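You operate a simulated robot arm through the tools that you are given. There is no shell and no other tool. Be economical: measure what you need, move in short steps, check, and stop when the job is done.

Carry out the task below with a simulated two-armed robot. There is one attempt and no reset: what you move stays moved.

TASK
Take the black rag on the front of the low shelf unit's top and put it away on the back corner of the blue power unit. Pick up the sample bottle with one hand, pass it to the other hand and put it on the top of the oil bench. Put the blue wire end on the shelf under the green bench. Count the white filters on the top of the steel table, then put as many of the blue rags from the top of the steel table on the shelf under the steel table. Put the oil jug on the top of the steel table away on the top of the oil bench. Do these in any order. Set down upright: sample bottle, blue wire end, oil jug.

The check looks at the end state, three seconds after you hand in, the way a careful person would. Anything else that was tipped, shoved, dropped, spilled or broken makes it a failure.

THE ROBOT
Two 7-joint arms with two-finger parallel grippers on one trunk, on a base that drives. Base frame: it is fixed to the floor where the robot stands at the start and does not move with it; the origin is under the middle of the robot, x ahead of it, y to its left, z up; the surface under the hand at the start is at about z = 0.85. Readings come in m, degrees, newtons and seconds.
The left shoulder is at the start at [0.06, 0.143, 0.926], the right one opposite. With the tool pointing down near the work surface each hand reaches from about 0.3 to 0.72 m from the robot's upright axis, wherever it stands, measured 20 degrees to its own side. Places, roughly: back corner of the blue power unit (13x17 cm) [-6.68, 1.84, 0.66]; black rag (10x7x3 cm) [0.5, 0.1, 0.9]; blue rag (10x7x3 cm) [-10, 1.8, 0.9]; blue wire end (8x3x5 cm) [-10.3, 0.3, 0.5]; oil jug [-9.5, 1.75, 1]; sample bottle [-10.25, 0.25, 0.5]; shelf under the green bench [-7.6, -0.6, 0.3]; shelf under the steel table [-9.6, 2, 0.2]; top of the oil bench [-10.3, 0.4, 0.8]; white filter [-9.25, 1.75, 1]. Payload 1.57 kg a hand.
The tool frame of a hand sits at the grasp point between the pads (the TCP): z along the fingers, y along the line on which they close. The tips reach 0.03 m beyond it. Largest opening 0.11 m; finger width 0.024, thickness 0.012; the body of the gripper, 0.048 by 0.112 m, starts 0.078 m behind the TCP.
Orientation is that of the tool frame in the base frame, as a unit quaternion [x, y, z, w]. With the fingers straight down and closing along the base's y, the tool's x points along the base's -x, its y along +y and its z along -z.

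THE INTERFACE
- The arms move only by the tool arm_command. It takes "left_increments", "right_increments" or both (then of equal length, played together; a hand with none holds still); each is a list that holds one entry, the list of rows, each a list of 7 numbers: the shift along the tool's x, y, z in m, then the turn, a rotation vector about the tool's x, y, z in degrees, then the opening in per cent of the stroke, from 0 (shut) to 100 (fully open). In form: [[[x, y, z, wx, wy, wz, gripper], ...]]. A call has 1 to 8 rows; each row shifts and turns the commanded pose from where the row before left it, along the tool's axes as they then stand. Each row takes 0.2 s and may step no farther than 0.05 m and 8.6 degrees from the row before; otherwise, or with a gripper value out of range, the whole call is refused. A pose out of reach is approached as far as the arm can. The call stops where the force on the tool passes 40 N (or 10 N more than at its start, if that is more) or the arm is blocked; 0.2 s more then pass. Each finger travels about 0.045 m/s and halts on what it meets, pressing with about 21 N; the grip force reading is that of the motor and also rises with nothing between the fingers. The clock runs only during rows and for 0.2 s after the last one: add rows that do not move to give the fingers time. The reply holds the time, the measured pose of the TCP, the force on the tool along the base axes, the opening and the grip force, in the units named above and with some noise, with the torque about the TCP (base axes, N m) and any sound that the robot's microphone picked up.
- Cameras (640 x 400 px; columns grow to the right, rows downward): "scene" is now at [0.0446, -0.0007, 1.5324]; the picture's right is [-0.03, -1.00, 0.00], its down [-0.80, 0.03, -0.60] and it looks along [0.60, -0.02, -0.80] (base axes); focal length 252 px, centre (320, 200). "left" rides on the left gripper at [0.07, -0.016, -0.141] in its tool frame; the picture's right is [0.23, 0.97, 0.00], its down [-0.86, 0.20, -0.48] and it looks along [-0.47, 0.11, 0.88] (tool axes); focal length 222 px, centre (320, 200). "right" rides on the right gripper at [0.07, 0.016, -0.141] in its tool frame; the picture's right is [-0.23, 0.97, 0.00], its down [-0.86, -0.20, -0.48] and it looks along [-0.47, -0.11, 0.88] (tool axes); focal length 222 px, centre (320, 200). There is no depth. A picture from a camera that has moved, and an enlarged one, comes with that camera's place and axes in the base frame and with its lens.
- snapshot(camera): a new picture of that camera. The clock stands still meanwhile.
- raise_lower(by): slides the trunk up (or, below 0, down) by that many m; the arms and the scene camera ride with it, the base frame stays. It gives what a move gives, with no picture.
- base_move(legs): drives the robot by 1 to 6 legs, each [ahead, left, turn to the left] in m, m and degrees, along the robot's own axes; the way and the turn of a leg run together, so that a leg with both is an arc; at most 1.5 m and 180 degrees a leg. The arms and the cameras ride along, it lands a little off, and it stops where it bumps. It gives what a move gives.
- head_to(pan, tilt): turns the head with the scene camera to pan (to the left, within 86 degrees either way) and tilt (down, from -29 to 69), counted from straight ahead of the robot. It gives what a move gives.
- zoom(camera, box): a new picture of the part [left, top, right, bottom] of that camera's present view, enlarged. The clock stands still meanwhile.
- close_job(): hands the job in; it is judged then, once.

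Go step by step. Nothing tells you exact positions but the pictures and the camera data: compare them with the known pose of the tool, close in by small moves and look again before you grip or let go. The budget is 196 turns and 184 pictures, counting those below and the enlarged ones. Unless the task says otherwise, let go and move clear before handing in.

The tools are called after ">>>" as name(argument=value, ...) on one line, values as JSON. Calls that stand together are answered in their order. arm_command: Moves the arms, as the interface text tells. Its arguments: {"type":"object","properties":{"left_increments":{"type":"array"},"right_increments":{"type":"array"}},"required":[]} The other tools are called the same way: raise_lower (by) slides the trunk up or down; base_move (legs) drives the base; head_to (pan, tilt) turns the head that bears the scene camera; snapshot (camera) takes a picture; zoom (camera, box) takes an enlarged picture of a part of a camera's view; close_job () hands the job in.

At the start:

```text
time: 0.0
left_tool_pos: [0.436, 0.2539, 1.0317]
left_tool_rot: [0.0, 1.0, 0.0, 0.001]
left_ft_force: [1.1, 0.1, -0.6]
left_moment: [0.02, 0.0, 0.0]
left_grip_width: 0.1099
left_gripper_force: 0.1
right_tool_pos: [0.4266, -0.172, 1.0314]
right_tool_rot: [0.0, 1.0, 0.0, 0.0]
right_ft_force: [0.7, -0.7, -0.8]
right_moment: [-0.01, 0.01, 0.0]
right_grip_width: 0.1102
right_gripper_force: 0.1
trunk travel left (down, up): [-0.525, 0.065]
robot x, y, heading: [0.0001, -0.0037, -0.1]
head pan, tilt: [-1.9, 53.1]
```

scene: 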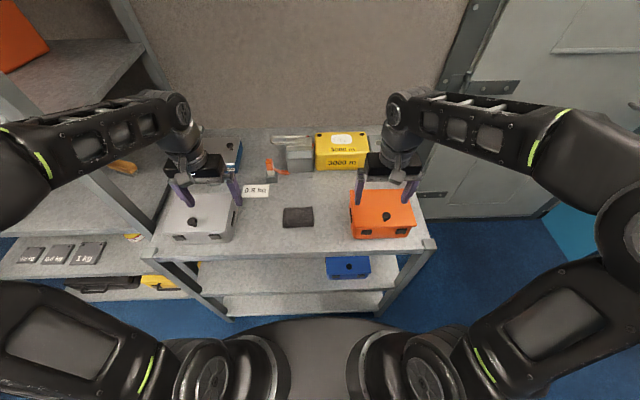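
right: 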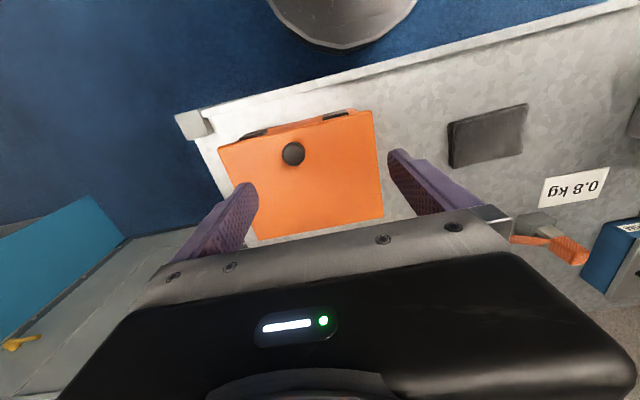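
left: 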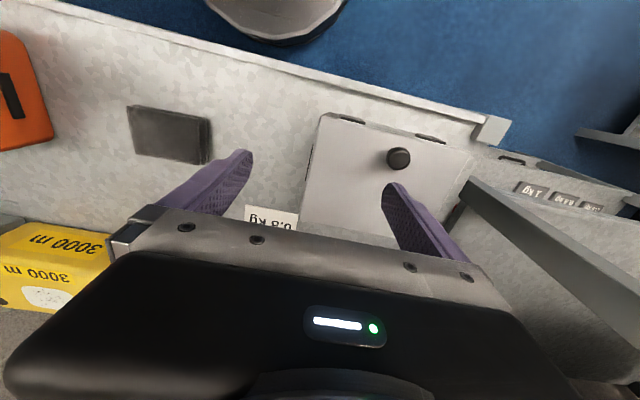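

The black rag sits at about [0.47, 0.05, 0.87] with its long side along y. I bring the left hand over it and turn it to close across the short side.

>>> arm_command(left_increments=[[[-0.007, -0.04, 0, 0, 0, 0, 100], [-0.007, -0.04, 0, 0, 0, 0, 100], [-0.007, -0.04, 0, 0, 0, 0, 100], [-0.007, -0.04, 0, 0, 0, 0, 100], [-0.006, -0.04, 0, 0, 0, 0, 100], [0, 0, 0, 0, 0, 8.2, 100], [0, 0, 0, 0, 0, 8.2, 100], [0, 0, 0, 0, 0, 8.2, 100]]])

>>> arm_command(left_increments=[[[0, 0, 0, 0, 0, 8.2, 100], [0, 0, 0, 0, 0, 8.2, 100], [0, 0, 0, 0, 0, 8.2, 100], [0, 0, 0, 0, 0, 8.2, 100], [0, 0, 0, 0, 0, 8.2, 100], [0, 0, 0, 0, 0, 8.2, 100], [0, 0, 0, 0, 0, 8.2, 100], [0, 0, 0, 0, 0, 8.2, 100]]])

>>> snapshot(camera="left")

>>> zoom(camera="scene", box=[160, 120, 440, 295])

```text
time: 1.8
left_tool_pos: [0.4696, 0.0531, 1.0317]
left_tool_rot: [0.214, 0.977, 0.0, 0.0]
left_ft_force: [0.4, -0.2, 0.1]
left_moment: [0.0, -0.01, 0.04]
left_grip_width: 0.11
left_gripper_force: 0.0
right_tool_pos: [0.4273, -0.1714, 1.0311]
right_tool_rot: [0.0, 1.0, -0.001, 0.0]
right_ft_force: [0.1, 0.6, 0.5]
right_moment: [-0.03, -0.02, -0.01]
right_grip_width: 0.1101
right_gripper_force: 0.1
trunk travel left (down, up): [-0.525, 0.065]
robot x, y, heading: [0.0005, -0.003, -0.1]
head pan, tilt: [-1.9, 53.1]
```

```text
time: 3.6
left_tool_pos: [0.4679, 0.0518, 1.0326]
left_tool_rot: [0.709, 0.705, 0.0, 0.001]
left_ft_force: [-0.1, 0.2, 1.0]
left_moment: [-0.01, -0.04, -0.02]
left_grip_width: 0.1098
left_gripper_force: 0.2
right_tool_pos: [0.428, -0.1712, 1.0322]
right_tool_rot: [0.0, 1.0, 0.0, 0.0]
right_ft_force: [0.2, 0.3, -0.1]
right_moment: [0.01, 0.04, 0.01]
right_grip_width: 0.11
right_gripper_force: 0.1
trunk travel left (down, up): [-0.525, 0.065]
robot x, y, heading: [0.0001, 0.0004, 0.0]
head pan, tilt: [-1.9, 53.1]
```

```text
180 pictures are left
camera left: at [0.4535, 0.1218, 1.1732], right [0.98, 0.22, 0.0], down [0.19, -0.86, 0.48], along [0.11, -0.47, -0.88], focal length 222 px, centre (320, 200)
```

left: 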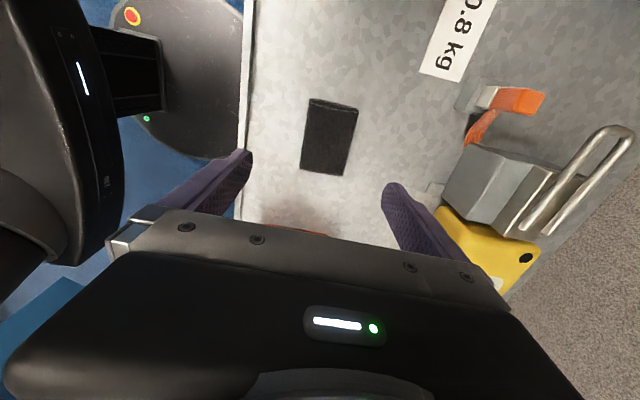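

```text
2.29 times, centred on (300, 208) of scene
camera zoom: at [0.0446, -0.0007, 1.5324], right [-0.03, -1.0, 0.0], down [-0.8, 0.03, -0.6], along [0.6, -0.02, -0.8], focal length 575 px, centre (366, 183)
```

zoom: 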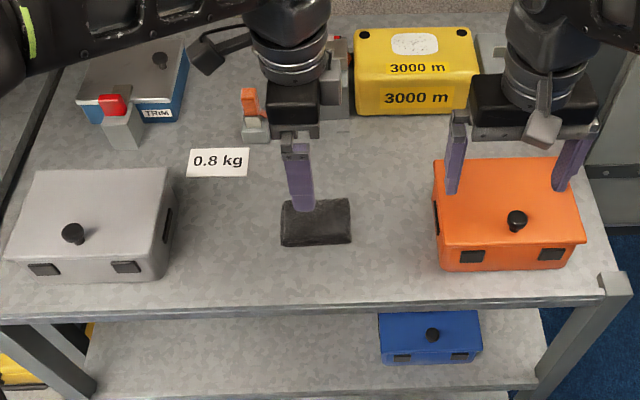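

The rag is centred at about [0.481, 0.055]. I lower over it and check.

>>> arm_command(left_increments=[[[0.003, 0.013, 0.02, 0, 0, 0, 100], [0, 0, 0.04, 0, 0, 0, 100], [0, 0, 0.04, 0, 0, 0, 100], [0, 0, 0.025, 0, 0, 0, 100], [0, 0, 0.02, 0, 0, 0, 100]]])

>>> snapshot(camera="left")

```text
time: 4.8
left_tool_pos: [0.4848, 0.057, 0.8864]
left_tool_rot: [0.708, 0.706, 0.0, 0.0]
left_ft_force: [-0.3, 0.0, 0.6]
left_moment: [-0.02, -0.02, 0.02]
left_grip_width: 0.1101
left_gripper_force: 0.1
right_tool_pos: [0.4278, -0.1724, 1.0318]
right_tool_rot: [0.001, 1.0, -0.001, 0.0]
right_ft_force: [0.4, -0.1, 0.4]
right_moment: [0.0, -0.02, 0.03]
right_grip_width: 0.1098
right_gripper_force: 0.0
trunk travel left (down, up): [-0.525, 0.065]
robot x, y, heading: [-0.0026, 0.0014, -0.3]
head pan, tilt: [-1.9, 53.1]
```

```text
178 pictures are left
camera left: at [0.4677, 0.1251, 1.0279], right [0.97, 0.22, 0.0], down [0.2, -0.86, 0.48], along [0.11, -0.47, -0.88], focal length 222 px, centre (320, 200)
```

left: 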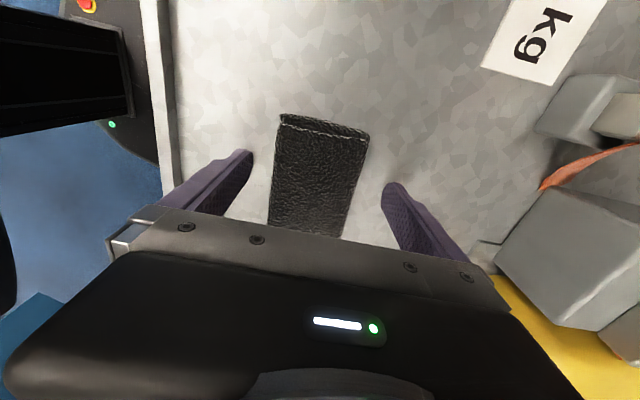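

The rag lies between the fingers. I close on it.

>>> arm_command(left_increments=[[[0, 0, 0, 0, 0, 0, 0], [0, 0, 0, 0, 0, 0, 0], [0, 0, 0, 0, 0, 0, 0], [0, 0, 0, 0, 0, 0, 0], [0, 0, 0, 0, 0, 0, 0], [0, 0, 0, 0, 0, 0, 0]]])

>>> arm_command(left_increments=[[[0, 0, -0.02, 0, 0, 0, 0], [0, 0, -0.04, 0, 0, 0, 0], [0, 0, -0.05, 0, 0, 0, 0], [0, 0, -0.05, 0, 0, 0, 0]]])

>>> snapshot(camera="left")

```text
time: 6.2
left_tool_pos: [0.4826, 0.0558, 0.8869]
left_tool_rot: [0.709, 0.705, 0.0, 0.0]
left_ft_force: [0.0, 0.0, 0.4]
left_moment: [-0.03, -0.01, -0.01]
left_grip_width: 0.0672
left_gripper_force: 21.2
right_tool_pos: [0.4281, -0.172, 1.0326]
right_tool_rot: [0.0, 1.0, 0.0, 0.0]
right_ft_force: [0.4, 0.1, -0.7]
right_moment: [0.01, -0.01, -0.01]
right_grip_width: 0.1101
right_gripper_force: 0.0
trunk travel left (down, up): [-0.525, 0.065]
robot x, y, heading: [-0.0045, 0.0021, 0.1]
head pan, tilt: [-1.9, 53.1]
```

```text
time: 7.2
left_tool_pos: [0.4814, 0.0544, 1.0478]
left_tool_rot: [0.708, 0.706, 0.001, -0.001]
left_ft_force: [0.1, 0.3, 0.6]
left_moment: [0.02, -0.03, -0.02]
left_grip_width: 0.0001
left_gripper_force: 21.0
right_tool_pos: [0.4267, -0.1731, 1.0317]
right_tool_rot: [0.0, 1.0, 0.0, 0.0]
right_ft_force: [0.2, 0.1, 0.7]
right_moment: [-0.02, -0.01, 0.01]
right_grip_width: 0.1098
right_gripper_force: 0.1
trunk travel left (down, up): [-0.525, 0.065]
robot x, y, heading: [-0.0014, 0.0021, -0.0]
head pan, tilt: [-1.9, 53.1]
```

```text
177 pictures are left
camera left: at [0.4666, 0.1246, 1.1891], right [0.97, 0.22, 0.0], down [0.2, -0.86, 0.48], along [0.11, -0.47, -0.88], focal length 222 px, centre (320, 200)
```

left: 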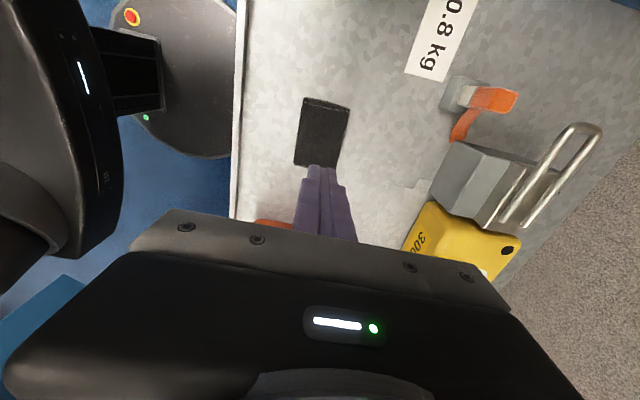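

The rag slipped out because the grip was too shallow; it stayed where it was. I open, go lower feeling for the surface, and grip again.

>>> arm_command(left_increments=[[[0, 0, 0, 0, 0, 0, 100], [0, 0, 0, 0, 0, 0, 100], [0, 0, 0, 0, 0, 0, 100], [0, 0, 0, 0, 0, 0, 100], [0, 0, 0, 0, 0, 0, 100], [0, 0, 0, 0, 0, 0, 100], [0.003, 0.001, 0.03, 0, 0, 0, 100], [0, 0, 0.04, 0, 0, 0, 100]]])

>>> arm_command(left_increments=[[[0, 0, 0.04, 0, 0, 0, 100], [0, 0, 0.04, 0, 0, 0, 100], [0, 0, 0.014, 0, 0, 0, 100], [0, 0, 0.004, 0, 0, 0, 100], [0, 0, 0.004, 0, 0, 0, 100]]])

```text
time: 9.0
left_tool_pos: [0.4835, 0.0587, 0.9758]
left_tool_rot: [0.709, 0.705, 0.0, 0.0]
left_ft_force: [-0.8, 0.2, 0.6]
left_moment: [0.02, -0.04, -0.01]
left_grip_width: 0.1101
left_gripper_force: 0.2
right_tool_pos: [0.4276, -0.1727, 1.0314]
right_tool_rot: [0.0, 1.0, 0.0, 0.0]
right_ft_force: [0.8, -0.6, 0.1]
right_moment: [-0.02, 0.03, 0.02]
right_grip_width: 0.1102
right_gripper_force: 0.1
trunk travel left (down, up): [-0.525, 0.065]
robot x, y, heading: [-0.0029, -0.0041, 0.0]
head pan, tilt: [-1.9, 53.1]
```

```text
time: 10.2
left_tool_pos: [0.4836, 0.0577, 0.8804]
left_tool_rot: [0.708, 0.706, 0.002, 0.002]
left_ft_force: [-8.4, 2.8, 22.1]
left_moment: [0.24, 1.58, -0.18]
left_grip_width: 0.1101
left_gripper_force: 0.0
right_tool_pos: [0.4259, -0.1705, 1.0326]
right_tool_rot: [0.0, 1.0, 0.0, 0.0]
right_ft_force: [0.0, -0.1, 0.4]
right_moment: [0.0, 0.04, 0.01]
right_grip_width: 0.1102
right_gripper_force: 0.0
trunk travel left (down, up): [-0.525, 0.065]
robot x, y, heading: [-0.0059, -0.0005, -0.0]
head pan, tilt: [-1.9, 53.1]
stopped in row 5 (left hand): the force on the tool passed its limit at 44 N (the readings are from after the stop); the commanded pose is now the measured one
```

The tips touch the surface at TCP z = 0.880. I back off 2 mm and close.

>>> arm_command(left_increments=[[[0, 0, -0.002, 0, 0, 0, 100], [0, 0, 0, 0, 0, 0, 0], [0, 0, 0, 0, 0, 0, 0], [0, 0, 0, 0, 0, 0, 0], [0, 0, 0, 0, 0, 0, 0], [0, 0, 0, 0, 0, 0, 0], [0, 0, 0, 0, 0, 0, 0], [0, 0, 0, 0, 0, 0, 0]]])

>>> arm_command(left_increments=[[[0, 0, -0.005, 0, 0, 0, 0], [0, 0, -0.01, 0, 0, 0, 0], [0, 0, -0.015, 0, 0, 0, 0], [0, 0, 0, 0, 0, 0, 0]]])

>>> snapshot(camera="left")

```text
time: 12.1
left_tool_pos: [0.4843, 0.0584, 0.8809]
left_tool_rot: [0.708, 0.706, 0.002, 0.002]
left_ft_force: [1.2, 0.6, 0.0]
left_moment: [-0.04, -0.05, 0.05]
left_grip_width: 0.067
left_gripper_force: 20.6
right_tool_pos: [0.428, -0.172, 1.0307]
right_tool_rot: [0.0, 1.0, 0.0, 0.0]
right_ft_force: [-0.6, 0.4, 1.1]
right_moment: [0.01, -0.03, 0.02]
right_grip_width: 0.11
right_gripper_force: 0.1
trunk travel left (down, up): [-0.525, 0.065]
robot x, y, heading: [-0.0018, 0.0034, -0.4]
head pan, tilt: [-1.9, 53.1]
```

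```text
time: 13.1
left_tool_pos: [0.4848, 0.0581, 0.9086]
left_tool_rot: [0.708, 0.706, 0.001, 0.002]
left_ft_force: [0.1, 0.6, 0.0]
left_moment: [0.0, 0.0, 0.01]
left_grip_width: 0.0674
left_gripper_force: 20.7
right_tool_pos: [0.4272, -0.1729, 1.0326]
right_tool_rot: [0.001, 1.0, 0.0, -0.001]
right_ft_force: [0.0, -0.1, 0.1]
right_moment: [0.01, 0.0, -0.04]
right_grip_width: 0.1099
right_gripper_force: 0.1
trunk travel left (down, up): [-0.525, 0.065]
robot x, y, heading: [-0.0018, -0.0007, 0.0]
head pan, tilt: [-1.9, 53.1]
```

```text
176 pictures are left
camera left: at [0.4682, 0.1271, 1.0513], right [0.97, 0.22, 0.0], down [0.19, -0.86, 0.48], along [0.11, -0.47, -0.88], focal length 222 px, centre (320, 200)
```

left: 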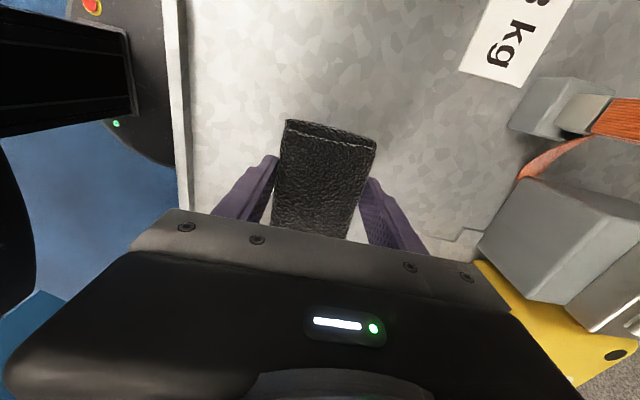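

The rag is held. I lift it higher and look around before driving.

>>> arm_command(left_increments=[[[0, 0, -0.03, 0, 0, 0, 0], [0, 0, -0.04, 0, 0, 0, 0], [0, 0, -0.04, 0, 0, 0, 0], [0, 0, -0.04, 0, 0, 0, 0], [0, 0, 0, 0, 0, 0, 0]]])

>>> base_move(legs=[[-0.5, 0, 0]])

>>> head_to(pan=80, tilt=20)

>>> snapshot(camera="scene")

>>> head_to(pan=-80, tilt=20)

>>> snapshot(camera="scene")

```text
time: 14.2
left_tool_pos: [0.4832, 0.0585, 1.0604]
left_tool_rot: [0.708, 0.706, 0.001, 0.003]
left_ft_force: [0.2, -0.7, -0.6]
left_moment: [-0.01, 0.03, -0.02]
left_grip_width: 0.0671
left_gripper_force: 21.3
right_tool_pos: [0.4283, -0.1721, 1.0312]
right_tool_rot: [0.0, 1.0, -0.001, 0.0]
right_ft_force: [0.1, -0.3, 0.2]
right_moment: [0.02, -0.01, 0.03]
right_grip_width: 0.1102
right_gripper_force: 0.0
trunk travel left (down, up): [-0.525, 0.065]
robot x, y, heading: [-0.0009, -0.0024, 0.1]
head pan, tilt: [-1.9, 53.1]
```

```text
time: 17.2
left_tool_pos: [-0.0141, 0.0586, 1.0597]
left_tool_rot: [0.709, 0.706, 0.001, 0.002]
left_ft_force: [-0.7, -0.4, -0.8]
left_moment: [0.02, -0.01, 0.01]
left_grip_width: 0.0671
left_gripper_force: 21.7
right_tool_pos: [-0.0716, -0.1722, 1.0318]
right_tool_rot: [0.002, 1.0, 0.001, 0.0]
right_ft_force: [0.8, -0.3, 0.1]
right_moment: [-0.01, -0.02, -0.02]
right_grip_width: 0.11
right_gripper_force: 0.0
trunk travel left (down, up): [-0.525, 0.065]
robot x, y, heading: [-0.4959, 0.0003, -0.2]
head pan, tilt: [-1.9, 53.1]
```

```text
time: 18.7
left_tool_pos: [-0.0151, 0.0582, 1.0598]
left_tool_rot: [0.709, 0.706, 0.002, 0.002]
left_ft_force: [-0.7, 0.3, -0.2]
left_moment: [0.01, 0.0, 0.0]
left_grip_width: 0.0668
left_gripper_force: 20.8
right_tool_pos: [-0.0699, -0.1736, 1.0323]
right_tool_rot: [0.001, 1.0, 0.0, 0.0]
right_ft_force: [0.3, -0.4, -0.4]
right_moment: [0.0, 0.02, -0.04]
right_grip_width: 0.1101
right_gripper_force: 0.1
trunk travel left (down, up): [-0.525, 0.065]
robot x, y, heading: [-0.4976, -0.0036, 0.0]
head pan, tilt: [80.0, 20.0]
```

```text
175 pictures are left
camera scene: at [-0.5105, 0.0939, 1.582], right [0.98, -0.18, 0.0], down [-0.06, -0.34, -0.94], along [0.17, 0.92, -0.34], focal length 252 px, centre (320, 200)
```

scene: 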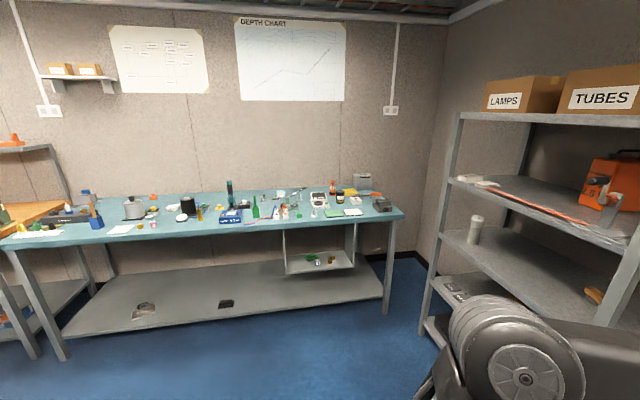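

```text
time: 21.2
left_tool_pos: [-0.0145, 0.0577, 1.06]
left_tool_rot: [0.709, 0.705, 0.001, 0.003]
left_ft_force: [-0.3, -0.7, -0.4]
left_moment: [-0.02, -0.01, 0.02]
left_grip_width: 0.0671
left_gripper_force: 20.8
right_tool_pos: [-0.0703, -0.1733, 1.0335]
right_tool_rot: [0.001, 1.0, 0.0, -0.001]
right_ft_force: [0.0, 0.7, 0.5]
right_moment: [0.0, 0.01, 0.01]
right_grip_width: 0.1098
right_gripper_force: 0.2
trunk travel left (down, up): [-0.525, 0.065]
robot x, y, heading: [-0.4992, 0.0022, -0.2]
head pan, tilt: [-80.0, 20.0]
```

```text
174 pictures are left
camera scene: at [-0.5109, -0.0895, 1.582], right [-0.99, -0.17, 0.0], down [-0.06, 0.34, -0.94], along [0.16, -0.93, -0.34], focal length 252 px, centre (320, 200)
```

scene: 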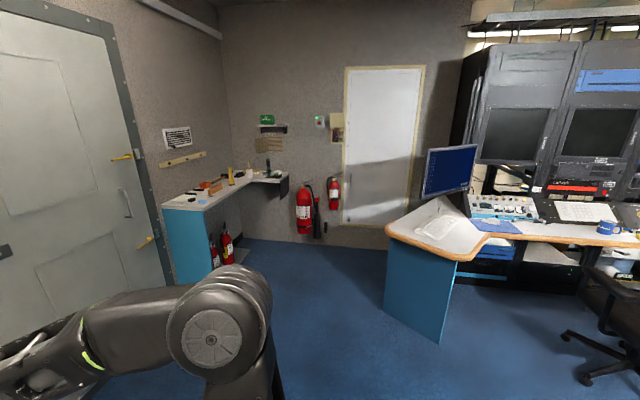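

The room is open behind. I turn around to face along −x and look ahead.

>>> base_move(legs=[[0, 0, 180]])

>>> head_to(pan=-10, tilt=15)

>>> snapshot(camera="scene")

```text
time: 28.9
left_tool_pos: [-0.9829, -0.0392, 1.0604]
left_tool_rot: [-0.692, 0.722, 0.002, -0.001]
left_ft_force: [0.8, -1.1, -0.7]
left_moment: [0.01, 0.0, 0.0]
left_grip_width: 0.0672
left_gripper_force: 21.2
right_tool_pos: [-0.9183, 0.1885, 1.0317]
right_tool_rot: [1.0, -0.019, 0.001, 0.0]
right_ft_force: [0.5, -0.5, 0.2]
right_moment: [0.02, 0.03, -0.01]
right_grip_width: 0.1101
right_gripper_force: 0.0
trunk travel left (down, up): [-0.525, 0.065]
robot x, y, heading: [-0.4946, 0.0005, 177.7]
head pan, tilt: [-80.0, 20.0]
```

```text
time: 30.3
left_tool_pos: [-0.9833, -0.0392, 1.0605]
left_tool_rot: [-0.692, 0.722, 0.003, -0.001]
left_ft_force: [0.4, -0.4, -0.2]
left_moment: [0.02, 0.01, 0.04]
left_grip_width: 0.067
left_gripper_force: 21.3
right_tool_pos: [-0.9184, 0.1888, 1.0329]
right_tool_rot: [1.0, -0.019, 0.0, 0.0]
right_ft_force: [-0.9, -0.5, 0.2]
right_moment: [0.02, -0.01, 0.03]
right_grip_width: 0.1101
right_gripper_force: 0.0
trunk travel left (down, up): [-0.525, 0.065]
robot x, y, heading: [-0.4945, 0.0012, 177.8]
head pan, tilt: [-10.0, 15.0]
```

```text
173 pictures are left
camera scene: at [-0.5586, 0.0209, 1.5902], right [0.21, 0.98, 0.0], down [0.25, -0.05, -0.97], along [-0.94, 0.2, -0.26], focal length 252 px, centre (320, 200)
```

scene: 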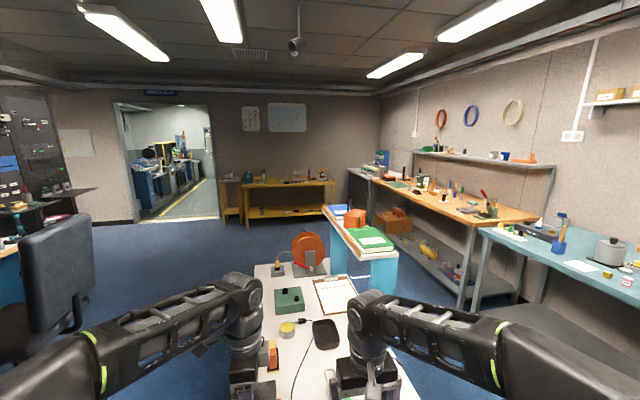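

A worktable stands directly ahead and a chair to the left; the doorway in the far wall is around y −1.0 to −2.4 at x ≈ −5.4. I look left and down to judge the corridor.

>>> head_to(pan=40, tilt=35)

>>> snapshot(camera="scene")

>>> head_to(pan=10, tilt=40)

>>> snapshot(camera="scene")

```text
time: 31.4
left_tool_pos: [-0.9823, -0.0385, 1.0594]
left_tool_rot: [-0.692, 0.722, 0.002, 0.0]
left_ft_force: [-0.4, -0.1, -0.3]
left_moment: [0.02, 0.02, 0.0]
left_grip_width: 0.0668
left_gripper_force: 20.8
right_tool_pos: [-0.9191, 0.1882, 1.0321]
right_tool_rot: [1.0, -0.019, 0.0, 0.0]
right_ft_force: [0.4, 0.0, 0.2]
right_moment: [-0.01, 0.0, 0.02]
right_grip_width: 0.11
right_gripper_force: 0.1
trunk travel left (down, up): [-0.525, 0.065]
robot x, y, heading: [-0.499, -0.0038, 177.9]
head pan, tilt: [40.0, 35.0]
```

```text
172 pictures are left
camera scene: at [-0.5369, -0.0528, 1.5582], right [-0.61, 0.79, 0.0], down [0.45, 0.35, -0.82], along [-0.65, -0.5, -0.57], focal length 252 px, centre (320, 200)
```

scene: 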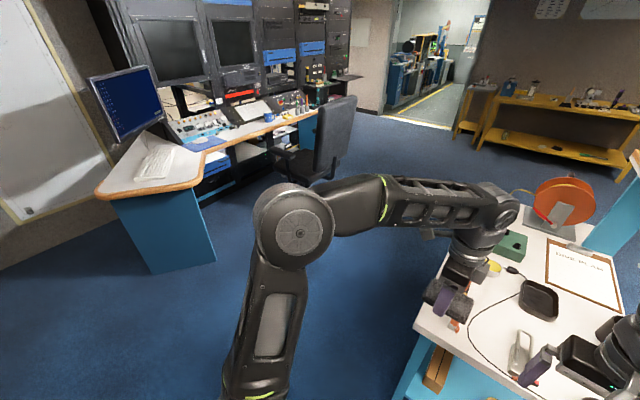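

```text
time: 32.4
left_tool_pos: [-0.9819, -0.0392, 1.0594]
left_tool_rot: [-0.692, 0.722, 0.002, -0.001]
left_ft_force: [-0.4, -0.1, -1.1]
left_moment: [0.04, 0.01, 0.01]
left_grip_width: 0.0671
left_gripper_force: 21.3
right_tool_pos: [-0.9178, 0.1884, 1.0325]
right_tool_rot: [1.0, -0.019, 0.0, 0.0]
right_ft_force: [0.4, 0.5, -0.1]
right_moment: [0.01, 0.0, -0.04]
right_grip_width: 0.1102
right_gripper_force: 0.1
trunk travel left (down, up): [-0.525, 0.065]
robot x, y, heading: [-0.4964, 0.0016, 177.8]
head pan, tilt: [10.0, 40.0]
```

```text
171 pictures are left
camera scene: at [-0.5515, -0.0105, 1.5506], right [-0.14, 0.99, 0.0], down [0.64, 0.09, -0.77], along [-0.76, -0.1, -0.64], focal length 252 px, centre (320, 200)
```

scene: 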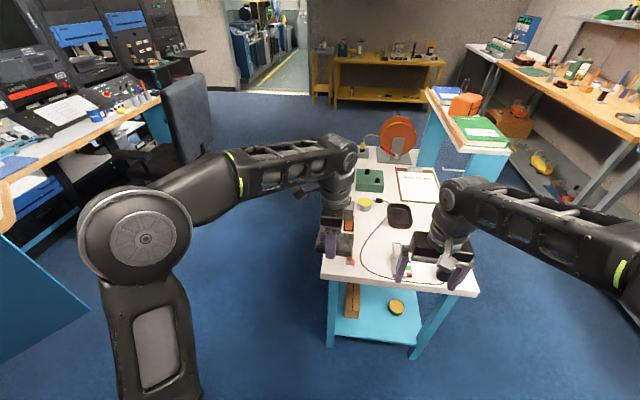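

The corridor at y ≈ −0.5 is clear of the table (edge y ≈ −0.07) and chair (y ≈ −1.1). I sidestep and drive along it, stopping before the doorway to look.

>>> base_move(legs=[[0, 0.5, 0], [0, 0, 2], [1.5, 0, 0], [1.5, 0, 0], [0.6, 0, 0]])

>>> head_to(pan=35, tilt=20)

>>> snapshot(camera="scene")

```text
time: 52.8
left_tool_pos: [-4.5983, -0.572, 1.0599]
left_tool_rot: [0.708, -0.707, -0.002, 0.0]
left_ft_force: [0.0, -1.0, -0.8]
left_moment: [0.03, 0.0, -0.02]
left_grip_width: 0.0672
left_gripper_force: 20.8
right_tool_pos: [-4.5434, -0.341, 1.0328]
right_tool_rot: [1.0, 0.003, -0.001, 0.0]
right_ft_force: [-0.6, -1.2, 0.1]
right_moment: [0.01, -0.05, 0.02]
right_grip_width: 0.11
right_gripper_force: 0.0
trunk travel left (down, up): [-0.525, 0.065]
robot x, y, heading: [-4.1113, -0.5116, -179.8]
head pan, tilt: [10.0, 40.0]
```

```text
time: 53.6
left_tool_pos: [-4.5981, -0.5712, 1.0597]
left_tool_rot: [0.708, -0.706, -0.002, 0.002]
left_ft_force: [0.6, -0.3, 0.0]
left_moment: [-0.02, -0.02, -0.02]
left_grip_width: 0.067
left_gripper_force: 20.7
right_tool_pos: [-4.5424, -0.3415, 1.0322]
right_tool_rot: [1.0, 0.002, -0.001, -0.001]
right_ft_force: [0.4, 0.1, 0.1]
right_moment: [0.01, 0.01, 0.0]
right_grip_width: 0.1103
right_gripper_force: 0.3
trunk travel left (down, up): [-0.525, 0.065]
robot x, y, heading: [-4.1151, -0.5115, -179.9]
head pan, tilt: [35.0, 20.0]
```

```text
170 pictures are left
camera scene: at [-4.1603, -0.5637, 1.5819], right [-0.58, 0.82, 0.0], down [0.28, 0.2, -0.94], along [-0.77, -0.54, -0.34], focal length 252 px, centre (320, 200)
```

scene: 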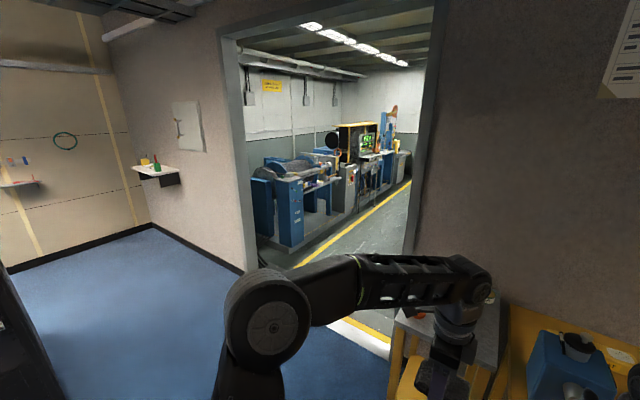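

The doorway spans y ≈ −2.37 to −0.9. I shift to its middle and drive in.

>>> base_move(legs=[[0, 1.13, 0], [1.5, 0, 0]])

>>> head_to(pan=-35, tilt=20)

>>> snapshot(camera="scene")

>>> head_to(pan=25, tilt=20)

>>> snapshot(camera="scene")

```text
time: 66.5
left_tool_pos: [-6.1022, -1.7207, 1.0599]
left_tool_rot: [0.711, -0.703, -0.003, 0.001]
left_ft_force: [-0.4, -0.2, -0.6]
left_moment: [-0.04, -0.02, -0.02]
left_grip_width: 0.067
left_gripper_force: 21.0
right_tool_pos: [-6.0489, -1.4897, 1.0323]
right_tool_rot: [1.0, 0.007, 0.0, 0.0]
right_ft_force: [-0.5, -0.3, -0.4]
right_moment: [0.01, -0.02, 0.02]
right_grip_width: 0.1099
right_gripper_force: 0.1
trunk travel left (down, up): [-0.525, 0.065]
robot x, y, heading: [-5.6225, -1.6536, -179.0]
head pan, tilt: [35.0, 20.0]
```

```text
time: 67.9
left_tool_pos: [-6.1021, -1.7211, 1.0597]
left_tool_rot: [0.712, -0.702, -0.002, 0.001]
left_ft_force: [0.4, -1.1, -0.6]
left_moment: [0.01, 0.04, -0.05]
left_grip_width: 0.0669
left_gripper_force: 21.0
right_tool_pos: [-6.0488, -1.4886, 1.0318]
right_tool_rot: [1.0, 0.008, 0.0, 0.0]
right_ft_force: [0.2, -0.2, 0.2]
right_moment: [-0.02, 0.02, 0.02]
right_grip_width: 0.11
right_gripper_force: 0.1
trunk travel left (down, up): [-0.525, 0.065]
robot x, y, heading: [-5.6174, -1.6562, -179.2]
head pan, tilt: [-35.0, 20.0]
```

```text
169 pictures are left
camera scene: at [-5.6659, -1.6012, 1.582], right [0.56, 0.83, 0.0], down [0.28, -0.19, -0.94], along [-0.78, 0.53, -0.34], focal length 252 px, centre (320, 200)
```

scene: 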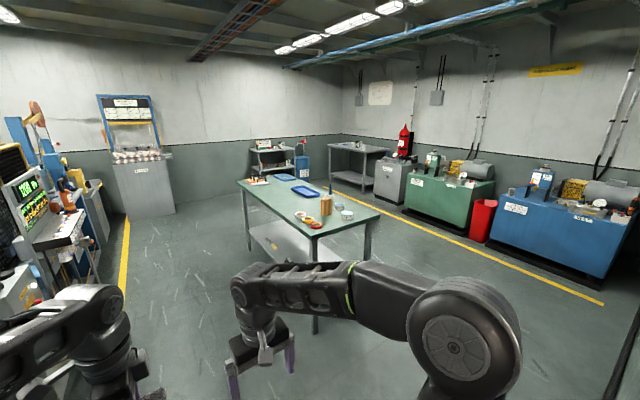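

```text
time: 69.2
left_tool_pos: [-6.1024, -1.7215, 1.0606]
left_tool_rot: [0.712, -0.702, -0.002, 0.001]
left_ft_force: [0.4, -0.3, -0.4]
left_moment: [0.03, -0.01, 0.0]
left_grip_width: 0.0669
left_gripper_force: 21.4
right_tool_pos: [-6.0491, -1.4905, 1.032]
right_tool_rot: [1.0, 0.008, 0.0, 0.0]
right_ft_force: [-0.1, 0.5, 0.1]
right_moment: [-0.04, 0.01, 0.04]
right_grip_width: 0.1099
right_gripper_force: 0.0
trunk travel left (down, up): [-0.525, 0.065]
robot x, y, heading: [-5.6191, -1.6565, -179.2]
head pan, tilt: [25.0, 20.0]
```

```text
168 pictures are left
camera scene: at [-5.6726, -1.6939, 1.582], right [-0.44, 0.9, 0.0], down [0.31, 0.15, -0.94], along [-0.85, -0.41, -0.34], focal length 252 px, centre (320, 200)
```

scene: 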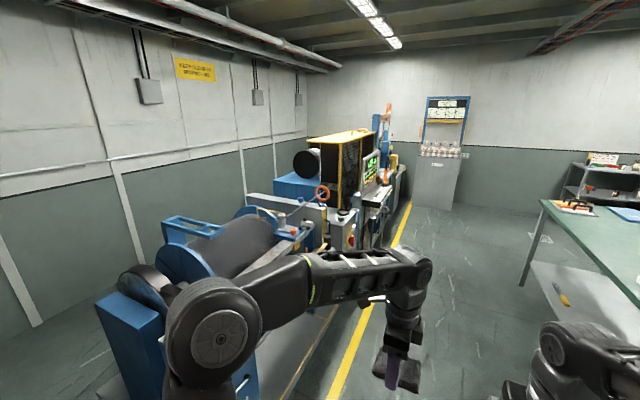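

I see the green bench in the middle and the blue power unit on the right wall. I drive around the near end of the green bench and face the blue unit.

>>> base_move(legs=[[0.5, 0, -1], [0, -1.1, 0], [0, -1.1, 0], [0, 0, -90]])

>>> head_to(pan=0, tilt=30)

>>> snapshot(camera="scene")

```text
time: 86.4
left_tool_pos: [-6.1655, 1.024, 1.0602]
left_tool_rot: [0.01, 1.0, 0.003, 0.001]
left_ft_force: [-0.9, 1.3, -0.2]
left_moment: [0.01, -0.01, 0.04]
left_grip_width: 0.0672
left_gripper_force: 21.2
right_tool_pos: [-5.9375, 0.9643, 1.0309]
right_tool_rot: [-0.702, 0.712, -0.001, 0.0]
right_ft_force: [-0.6, 0.1, 0.0]
right_moment: [-0.01, -0.02, 0.02]
right_grip_width: 0.1102
right_gripper_force: 0.0
trunk travel left (down, up): [-0.525, 0.065]
robot x, y, heading: [-6.113, 0.5387, 89.2]
head pan, tilt: [25.0, 20.0]
```

```text
time: 87.3
left_tool_pos: [-6.1659, 1.0237, 1.0595]
left_tool_rot: [0.009, 1.0, 0.003, 0.0]
left_ft_force: [0.1, -0.1, 1.1]
left_moment: [-0.03, 0.03, 0.0]
left_grip_width: 0.067
left_gripper_force: 21.3
right_tool_pos: [-5.9373, 0.9637, 1.0318]
right_tool_rot: [-0.701, 0.713, 0.0, 0.0]
right_ft_force: [-0.3, -0.1, -0.4]
right_moment: [-0.02, -0.03, 0.02]
right_grip_width: 0.1101
right_gripper_force: 0.0
trunk travel left (down, up): [-0.525, 0.065]
robot x, y, heading: [-6.1141, 0.5364, 89.0]
head pan, tilt: [0.0, 30.0]
```

```text
167 pictures are left
camera scene: at [-6.1146, 0.6014, 1.566], right [1.0, -0.02, 0.0], down [-0.01, -0.5, -0.87], along [0.01, 0.87, -0.5], focal length 252 px, centre (320, 200)
```

scene: 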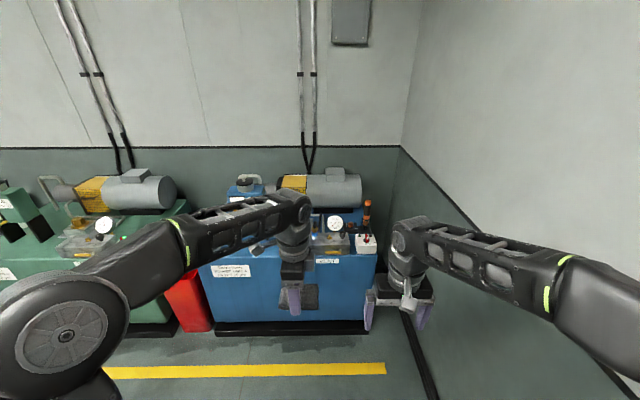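

The unit's back-left corner is hidden by my arm. I shift to its left end and look again.

>>> base_move(legs=[[0, 0.37, 1], [0.3, 0, 0]])

>>> head_to(pan=5, tilt=45)

>>> snapshot(camera="scene")

>>> snapshot(camera="left")

>>> snapshot(camera="right")

```text
time: 91.3
left_tool_pos: [-6.5427, 1.3259, 1.0603]
left_tool_rot: [0.002, 1.0, 0.002, 0.0]
left_ft_force: [0.0, 0.2, -0.9]
left_moment: [0.01, -0.01, 0.02]
left_grip_width: 0.067
left_gripper_force: 20.7
right_tool_pos: [-6.3126, 1.2697, 1.0313]
right_tool_rot: [0.708, -0.706, 0.0, 0.001]
right_ft_force: [-0.6, 0.3, -0.1]
right_moment: [-0.02, -0.01, -0.01]
right_grip_width: 0.1099
right_gripper_force: 0.0
trunk travel left (down, up): [-0.525, 0.065]
robot x, y, heading: [-6.4866, 0.8426, 90.1]
head pan, tilt: [0.0, 30.0]
```

```text
time: 92.1
left_tool_pos: [-6.5423, 1.3247, 1.0602]
left_tool_rot: [0.001, 1.0, 0.003, 0.001]
left_ft_force: [-0.4, -0.8, -0.6]
left_moment: [0.01, 0.03, 0.0]
left_grip_width: 0.0669
left_gripper_force: 21.2
right_tool_pos: [-6.3128, 1.269, 1.0314]
right_tool_rot: [0.708, -0.706, 0.0, 0.0]
right_ft_force: [0.0, 0.1, 0.0]
right_moment: [0.01, 0.01, -0.01]
right_grip_width: 0.11
right_gripper_force: 0.1
trunk travel left (down, up): [-0.525, 0.065]
robot x, y, heading: [-6.4831, 0.841, 90.0]
head pan, tilt: [5.0, 45.0]
```

```text
166 pictures are left
camera scene: at [-6.4906, 0.8944, 1.5434], right [1.0, 0.09, 0.0], down [0.06, -0.7, -0.71], along [-0.06, 0.7, -0.71], focal length 252 px, centre (320, 200)
```

scene: 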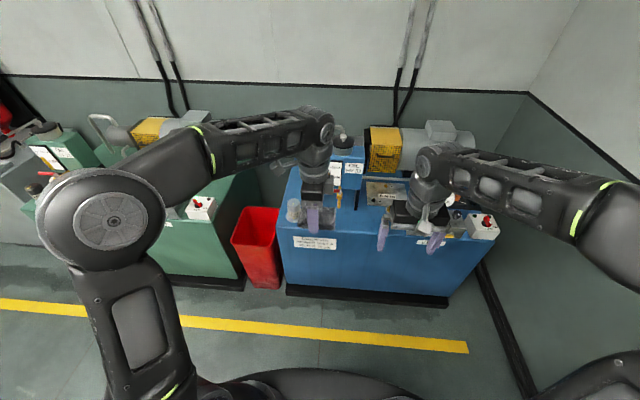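

```text
165 pictures are left
camera left: at [-6.6119, 1.3076, 1.2015], right [-0.22, 0.97, 0.0], down [0.86, 0.2, 0.48], along [0.47, 0.11, -0.88], focal length 222 px, centre (320, 200)
```

left: 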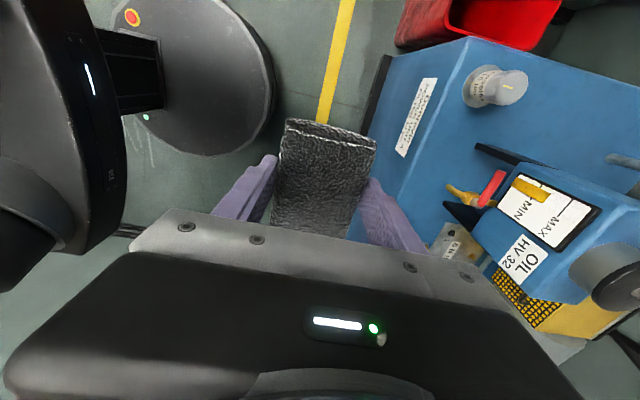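

```text
164 pictures are left
camera right: at [-6.3277, 1.1996, 1.1734], right [-0.97, 0.23, 0.0], down [0.2, 0.86, 0.48], along [0.11, 0.47, -0.88], focal length 222 px, centre (320, 200)
```

right: 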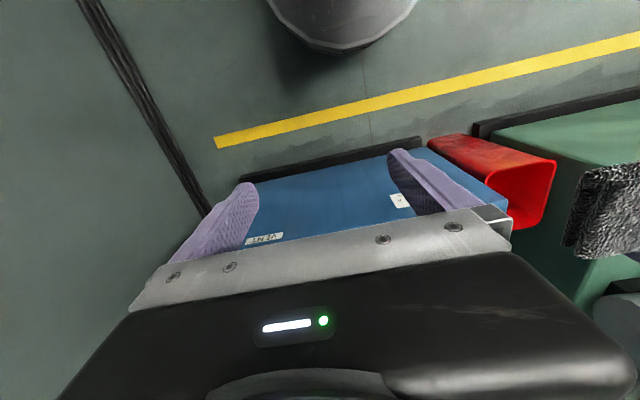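

The free back-left corner lies left of the oil tank, behind the cap, around (−6.68, 1.84). I tuck the right hand up and back, set the left hand's lateral offset, and creep closer.

>>> arm_command(left_increments=[[[0.035, 0, 0, 0, 0, 0, 0], [0.035, 0, 0, 0, 0, 0, 0], [0.035, 0, 0, 0, 0, 0, 0], [0.033, 0, 0, 0, 0, 0, 0], [0, 0, 0, 0, 0, 0, 0]]], right_increments=[[[0.02, 0, -0.045, 0, 0, 0, 100], [0.02, 0, -0.045, 0, 0, 0, 100], [0.02, 0, -0.045, 0, 0, 0, 100], [0.02, 0, -0.045, 0, 0, 0, 100], [0.02, 0, -0.02, 0, 0, 0, 100]]])

>>> base_move(legs=[[0.33, 0, 0]])

>>> snapshot(camera="left")

>>> snapshot(camera="scene")

```text
time: 93.3
left_tool_pos: [-6.6798, 1.3228, 1.0622]
left_tool_rot: [0.001, 1.0, 0.003, 0.001]
left_ft_force: [-0.4, -0.7, -0.3]
left_moment: [0.05, -0.04, 0.02]
left_grip_width: 0.0672
left_gripper_force: 21.1
right_tool_pos: [-6.3156, 1.2304, 1.1262]
right_tool_rot: [0.708, -0.707, -0.001, -0.001]
right_ft_force: [-0.6, -0.4, -0.7]
right_moment: [0.05, -0.01, 0.0]
right_grip_width: 0.1101
right_gripper_force: 0.0
right hand out of reach, approached as far as the arm can: row 2, 3, 4, 5
trunk travel left (down, up): [-0.525, 0.065]
robot x, y, heading: [-6.485, 0.8418, 90.1]
head pan, tilt: [5.0, 45.0]
```

```text
time: 95.5
left_tool_pos: [-6.6794, 1.6565, 1.0619]
left_tool_rot: [0.001, 1.0, 0.001, 0.002]
left_ft_force: [0.3, 0.1, -0.7]
left_moment: [-0.02, 0.02, 0.0]
left_grip_width: 0.0671
left_gripper_force: 20.4
right_tool_pos: [-6.3148, 1.5639, 1.1238]
right_tool_rot: [0.708, -0.706, 0.0, -0.001]
right_ft_force: [0.7, 0.3, 0.1]
right_moment: [0.0, 0.02, 0.01]
right_grip_width: 0.11
right_gripper_force: 0.1
trunk travel left (down, up): [-0.525, 0.065]
robot x, y, heading: [-6.4865, 1.1715, 90.2]
head pan, tilt: [5.0, 45.0]
```

```text
163 pictures are left
camera left: at [-6.7498, 1.6386, 1.202], right [-0.23, 0.97, 0.0], down [0.85, 0.2, 0.48], along [0.47, 0.11, -0.88], focal length 222 px, centre (320, 200)
```

left: 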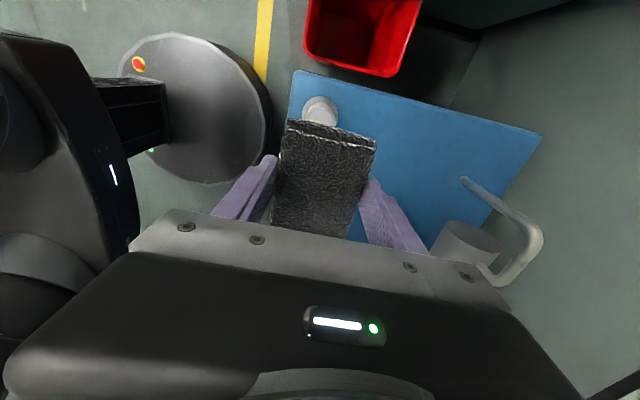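

```text
162 pictures are left
camera scene: at [-6.491, 1.2265, 1.5433], right [1.0, 0.09, 0.0], down [0.06, -0.7, -0.71], along [-0.06, 0.7, -0.71], focal length 252 px, centre (320, 200)
```

scene: 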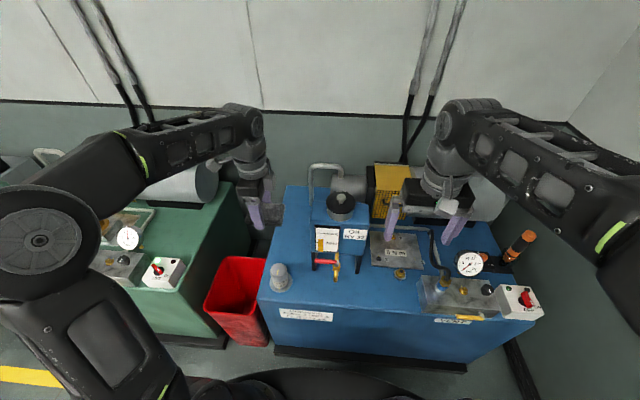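

Corner area confirmed: unit left edge x = −6.75, tank face x ≈ −6.57, cap at y ≈ 1.65. I lower the trunk and extend the left hand over the corner.

>>> raise_lower(by=-0.2)

>>> arm_command(left_increments=[[[0, 0.045, 0, 0, 0, 0, 0], [0, 0.045, 0, 0, 0, 0, 0], [0, 0.045, 0, 0, 0, 0, 0], [0, 0.045, 0, 0, 0, 0, 0], [0, 0, 0.04, 0, 0, 0, 0], [0, 0, 0.04, 0, 0, 0, 0], [0, 0, 0.03, 0, 0, 0, 0]]])

>>> snapshot(camera="left")

>>> snapshot(camera="scene")

```text
time: 97.7
left_tool_pos: [-6.6804, 1.6556, 0.8602]
left_tool_rot: [0.001, 1.0, 0.002, 0.0]
left_ft_force: [0.2, 0.0, 0.3]
left_moment: [-0.01, -0.05, -0.01]
left_grip_width: 0.0669
left_gripper_force: 21.4
right_tool_pos: [-6.3139, 1.5631, 0.9245]
right_tool_rot: [0.708, -0.706, 0.0, 0.0]
right_ft_force: [0.1, -0.8, 0.4]
right_moment: [0.0, -0.01, 0.01]
right_grip_width: 0.11
right_gripper_force: 0.0
trunk travel left (down, up): [-0.325, 0.265]
robot x, y, heading: [-6.4833, 1.1723, 89.9]
head pan, tilt: [5.0, 45.0]
```

```text
time: 99.3
left_tool_pos: [-6.6808, 1.7566, 0.751]
left_tool_rot: [0.0, 1.0, 0.002, 0.001]
left_ft_force: [-0.5, -1.1, -0.5]
left_moment: [-0.02, 0.02, -0.03]
left_grip_width: 0.0672
left_gripper_force: 20.7
left hand out of reach, approached as far as the arm can: row 3, 4
right_tool_pos: [-6.315, 1.5634, 0.924]
right_tool_rot: [0.708, -0.706, 0.0, 0.0]
right_ft_force: [0.2, 0.3, 0.5]
right_moment: [0.01, -0.01, -0.01]
right_grip_width: 0.1101
right_gripper_force: 0.0
trunk travel left (down, up): [-0.325, 0.265]
robot x, y, heading: [-6.4858, 1.1708, 90.3]
head pan, tilt: [5.0, 45.0]
```

```text
161 pictures are left
camera left: at [-6.7502, 1.7398, 0.8927], right [-0.23, 0.97, 0.0], down [0.85, 0.2, 0.48], along [0.47, 0.11, -0.88], focal length 222 px, centre (320, 200)
```

left: 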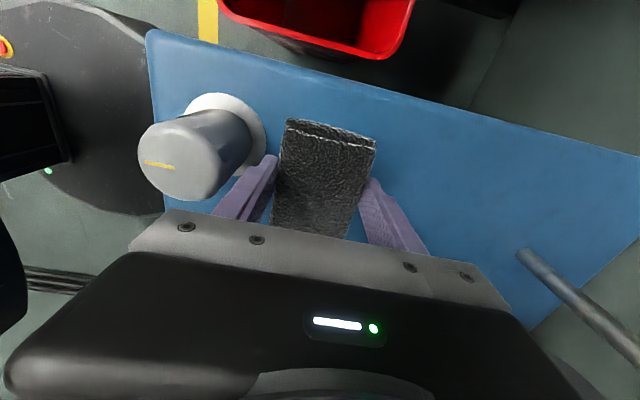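

```text
160 pictures are left
camera scene: at [-6.491, 1.2256, 1.3434], right [1.0, 0.09, 0.0], down [0.06, -0.7, -0.71], along [-0.06, 0.7, -0.71], focal length 252 px, centre (320, 200)
```

scene: 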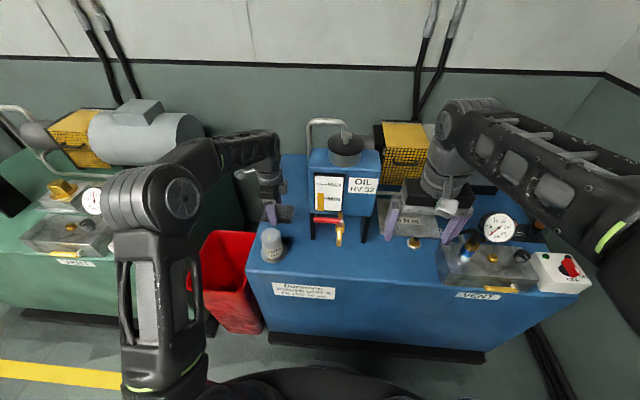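

I'm 8 cm short in y; at the lower height the arm should reach farther. I try extending.

>>> arm_command(left_increments=[[[0, 0.03, 0.01, 0, 0, 0, 0], [0, 0.03, 0, 0, 0, 0, 0], [0, 0.02, 0, 0, 0, 0, 0]]])

```text
time: 100.1
left_tool_pos: [-6.68, 1.837, 0.741]
left_tool_rot: [0.002, 1.0, 0.002, 0.001]
left_ft_force: [-0.7, 0.4, 0.0]
left_moment: [-0.01, 0.0, -0.04]
left_grip_width: 0.067
left_gripper_force: 20.9
right_tool_pos: [-6.3156, 1.5647, 0.9242]
right_tool_rot: [0.707, -0.707, -0.001, 0.0]
right_ft_force: [0.1, 0.9, 0.6]
right_moment: [-0.01, -0.01, -0.01]
right_grip_width: 0.11
right_gripper_force: 0.1
trunk travel left (down, up): [-0.325, 0.265]
robot x, y, heading: [-6.4842, 1.1733, 90.0]
head pan, tilt: [5.0, 45.0]
```

Now over the corner. I lower in small steps.

>>> arm_command(left_increments=[[[0, 0, 0.02, 0, 0, 0, 0], [0, 0, 0.015, 0, 0, 0, 0], [0, 0, 0.006, 0, 0, 0, 0], [0, 0, 0.004, 0, 0, 0, 0], [0, 0, 0.003, 0, 0, 0, 0], [0, 0, 0, 0, 0, 0, 0]]])

>>> snapshot(camera="left")

```text
time: 101.5
left_tool_pos: [-6.6813, 1.8379, 0.6936]
left_tool_rot: [0.002, 1.0, 0.003, 0.001]
left_ft_force: [-0.6, 0.9, -0.1]
left_moment: [0.01, -0.01, 0.01]
left_grip_width: 0.0671
left_gripper_force: 21.1
right_tool_pos: [-6.3156, 1.5635, 0.9241]
right_tool_rot: [0.708, -0.707, 0.0, 0.0]
right_ft_force: [0.1, -0.1, 0.8]
right_moment: [0.01, 0.03, -0.02]
right_grip_width: 0.1098
right_gripper_force: 0.1
trunk travel left (down, up): [-0.325, 0.265]
robot x, y, heading: [-6.4827, 1.1681, 90.0]
head pan, tilt: [5.0, 45.0]
```

```text
159 pictures are left
camera left: at [-6.7501, 1.8202, 0.8349], right [-0.23, 0.97, 0.0], down [0.85, 0.2, 0.48], along [0.47, 0.11, -0.88], focal length 222 px, centre (320, 200)
```

left: 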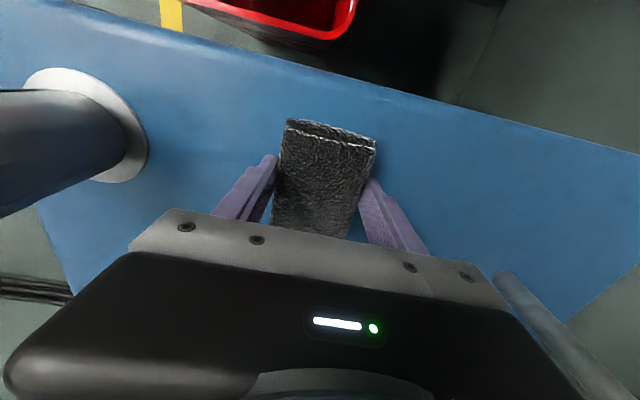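

No contact yet; I keep lowering by millimetres.

>>> arm_command(left_increments=[[[0, 0, 0.003, 0, 0, 0, 0], [0, 0, 0, 0, 0, 0, 0], [0, 0, 0.002, 0, 0, 0, 0], [0, 0, 0, 0, 0, 0, 0]]])

```text
time: 102.5
left_tool_pos: [-6.6815, 1.8375, 0.6904]
left_tool_rot: [0.0, 1.0, 0.004, 0.002]
left_ft_force: [-1.5, 1.0, 13.4]
left_moment: [-0.46, -0.16, -0.02]
left_grip_width: 0.0671
left_gripper_force: 21.1
right_tool_pos: [-6.315, 1.5633, 0.9248]
right_tool_rot: [0.708, -0.706, -0.001, 0.0]
right_ft_force: [-0.7, -0.1, 0.3]
right_moment: [0.01, -0.03, -0.01]
right_grip_width: 0.1099
right_gripper_force: 0.0
trunk travel left (down, up): [-0.325, 0.265]
robot x, y, heading: [-6.4849, 1.1744, 90.2]
head pan, tilt: [5.0, 45.0]
```

Contact. I release and lift away.

>>> arm_command(left_increments=[[[0, 0, -0.001, 0, 0, 0, 90], [0, 0, 0, 0, 0, 0, 90], [0, 0, 0, 0, 0, 0, 90], [0, 0, 0, 0, 0, 0, 90], [0, 0, -0.03, 0, 0, 0, 90], [0, 0, -0.03, 0, 0, 0, 90], [0, 0, -0.02, 0, 0, 0, 90]]])

>>> snapshot(camera="left")

```text
time: 104.1
left_tool_pos: [-6.6817, 1.8373, 0.7712]
left_tool_rot: [0.001, 1.0, 0.003, 0.0]
left_ft_force: [0.4, 0.1, 0.0]
left_moment: [-0.02, 0.0, 0.03]
left_grip_width: 0.0991
left_gripper_force: 0.0
right_tool_pos: [-6.3138, 1.5643, 0.9237]
right_tool_rot: [0.708, -0.706, 0.0, 0.0]
right_ft_force: [-0.5, -0.9, 0.3]
right_moment: [0.0, 0.02, -0.03]
right_grip_width: 0.1101
right_gripper_force: 0.0
trunk travel left (down, up): [-0.325, 0.265]
robot x, y, heading: [-6.4852, 1.1723, 90.0]
head pan, tilt: [5.0, 45.0]
```

```text
158 pictures are left
camera left: at [-6.7512, 1.8193, 0.9115], right [-0.23, 0.97, 0.0], down [0.86, 0.2, 0.48], along [0.47, 0.11, -0.88], focal length 222 px, centre (320, 200)
```

left: 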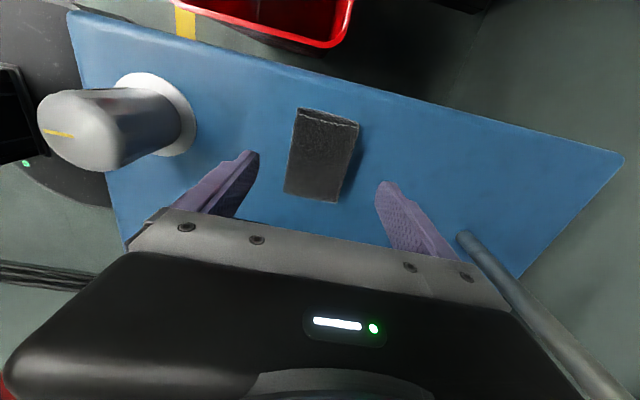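

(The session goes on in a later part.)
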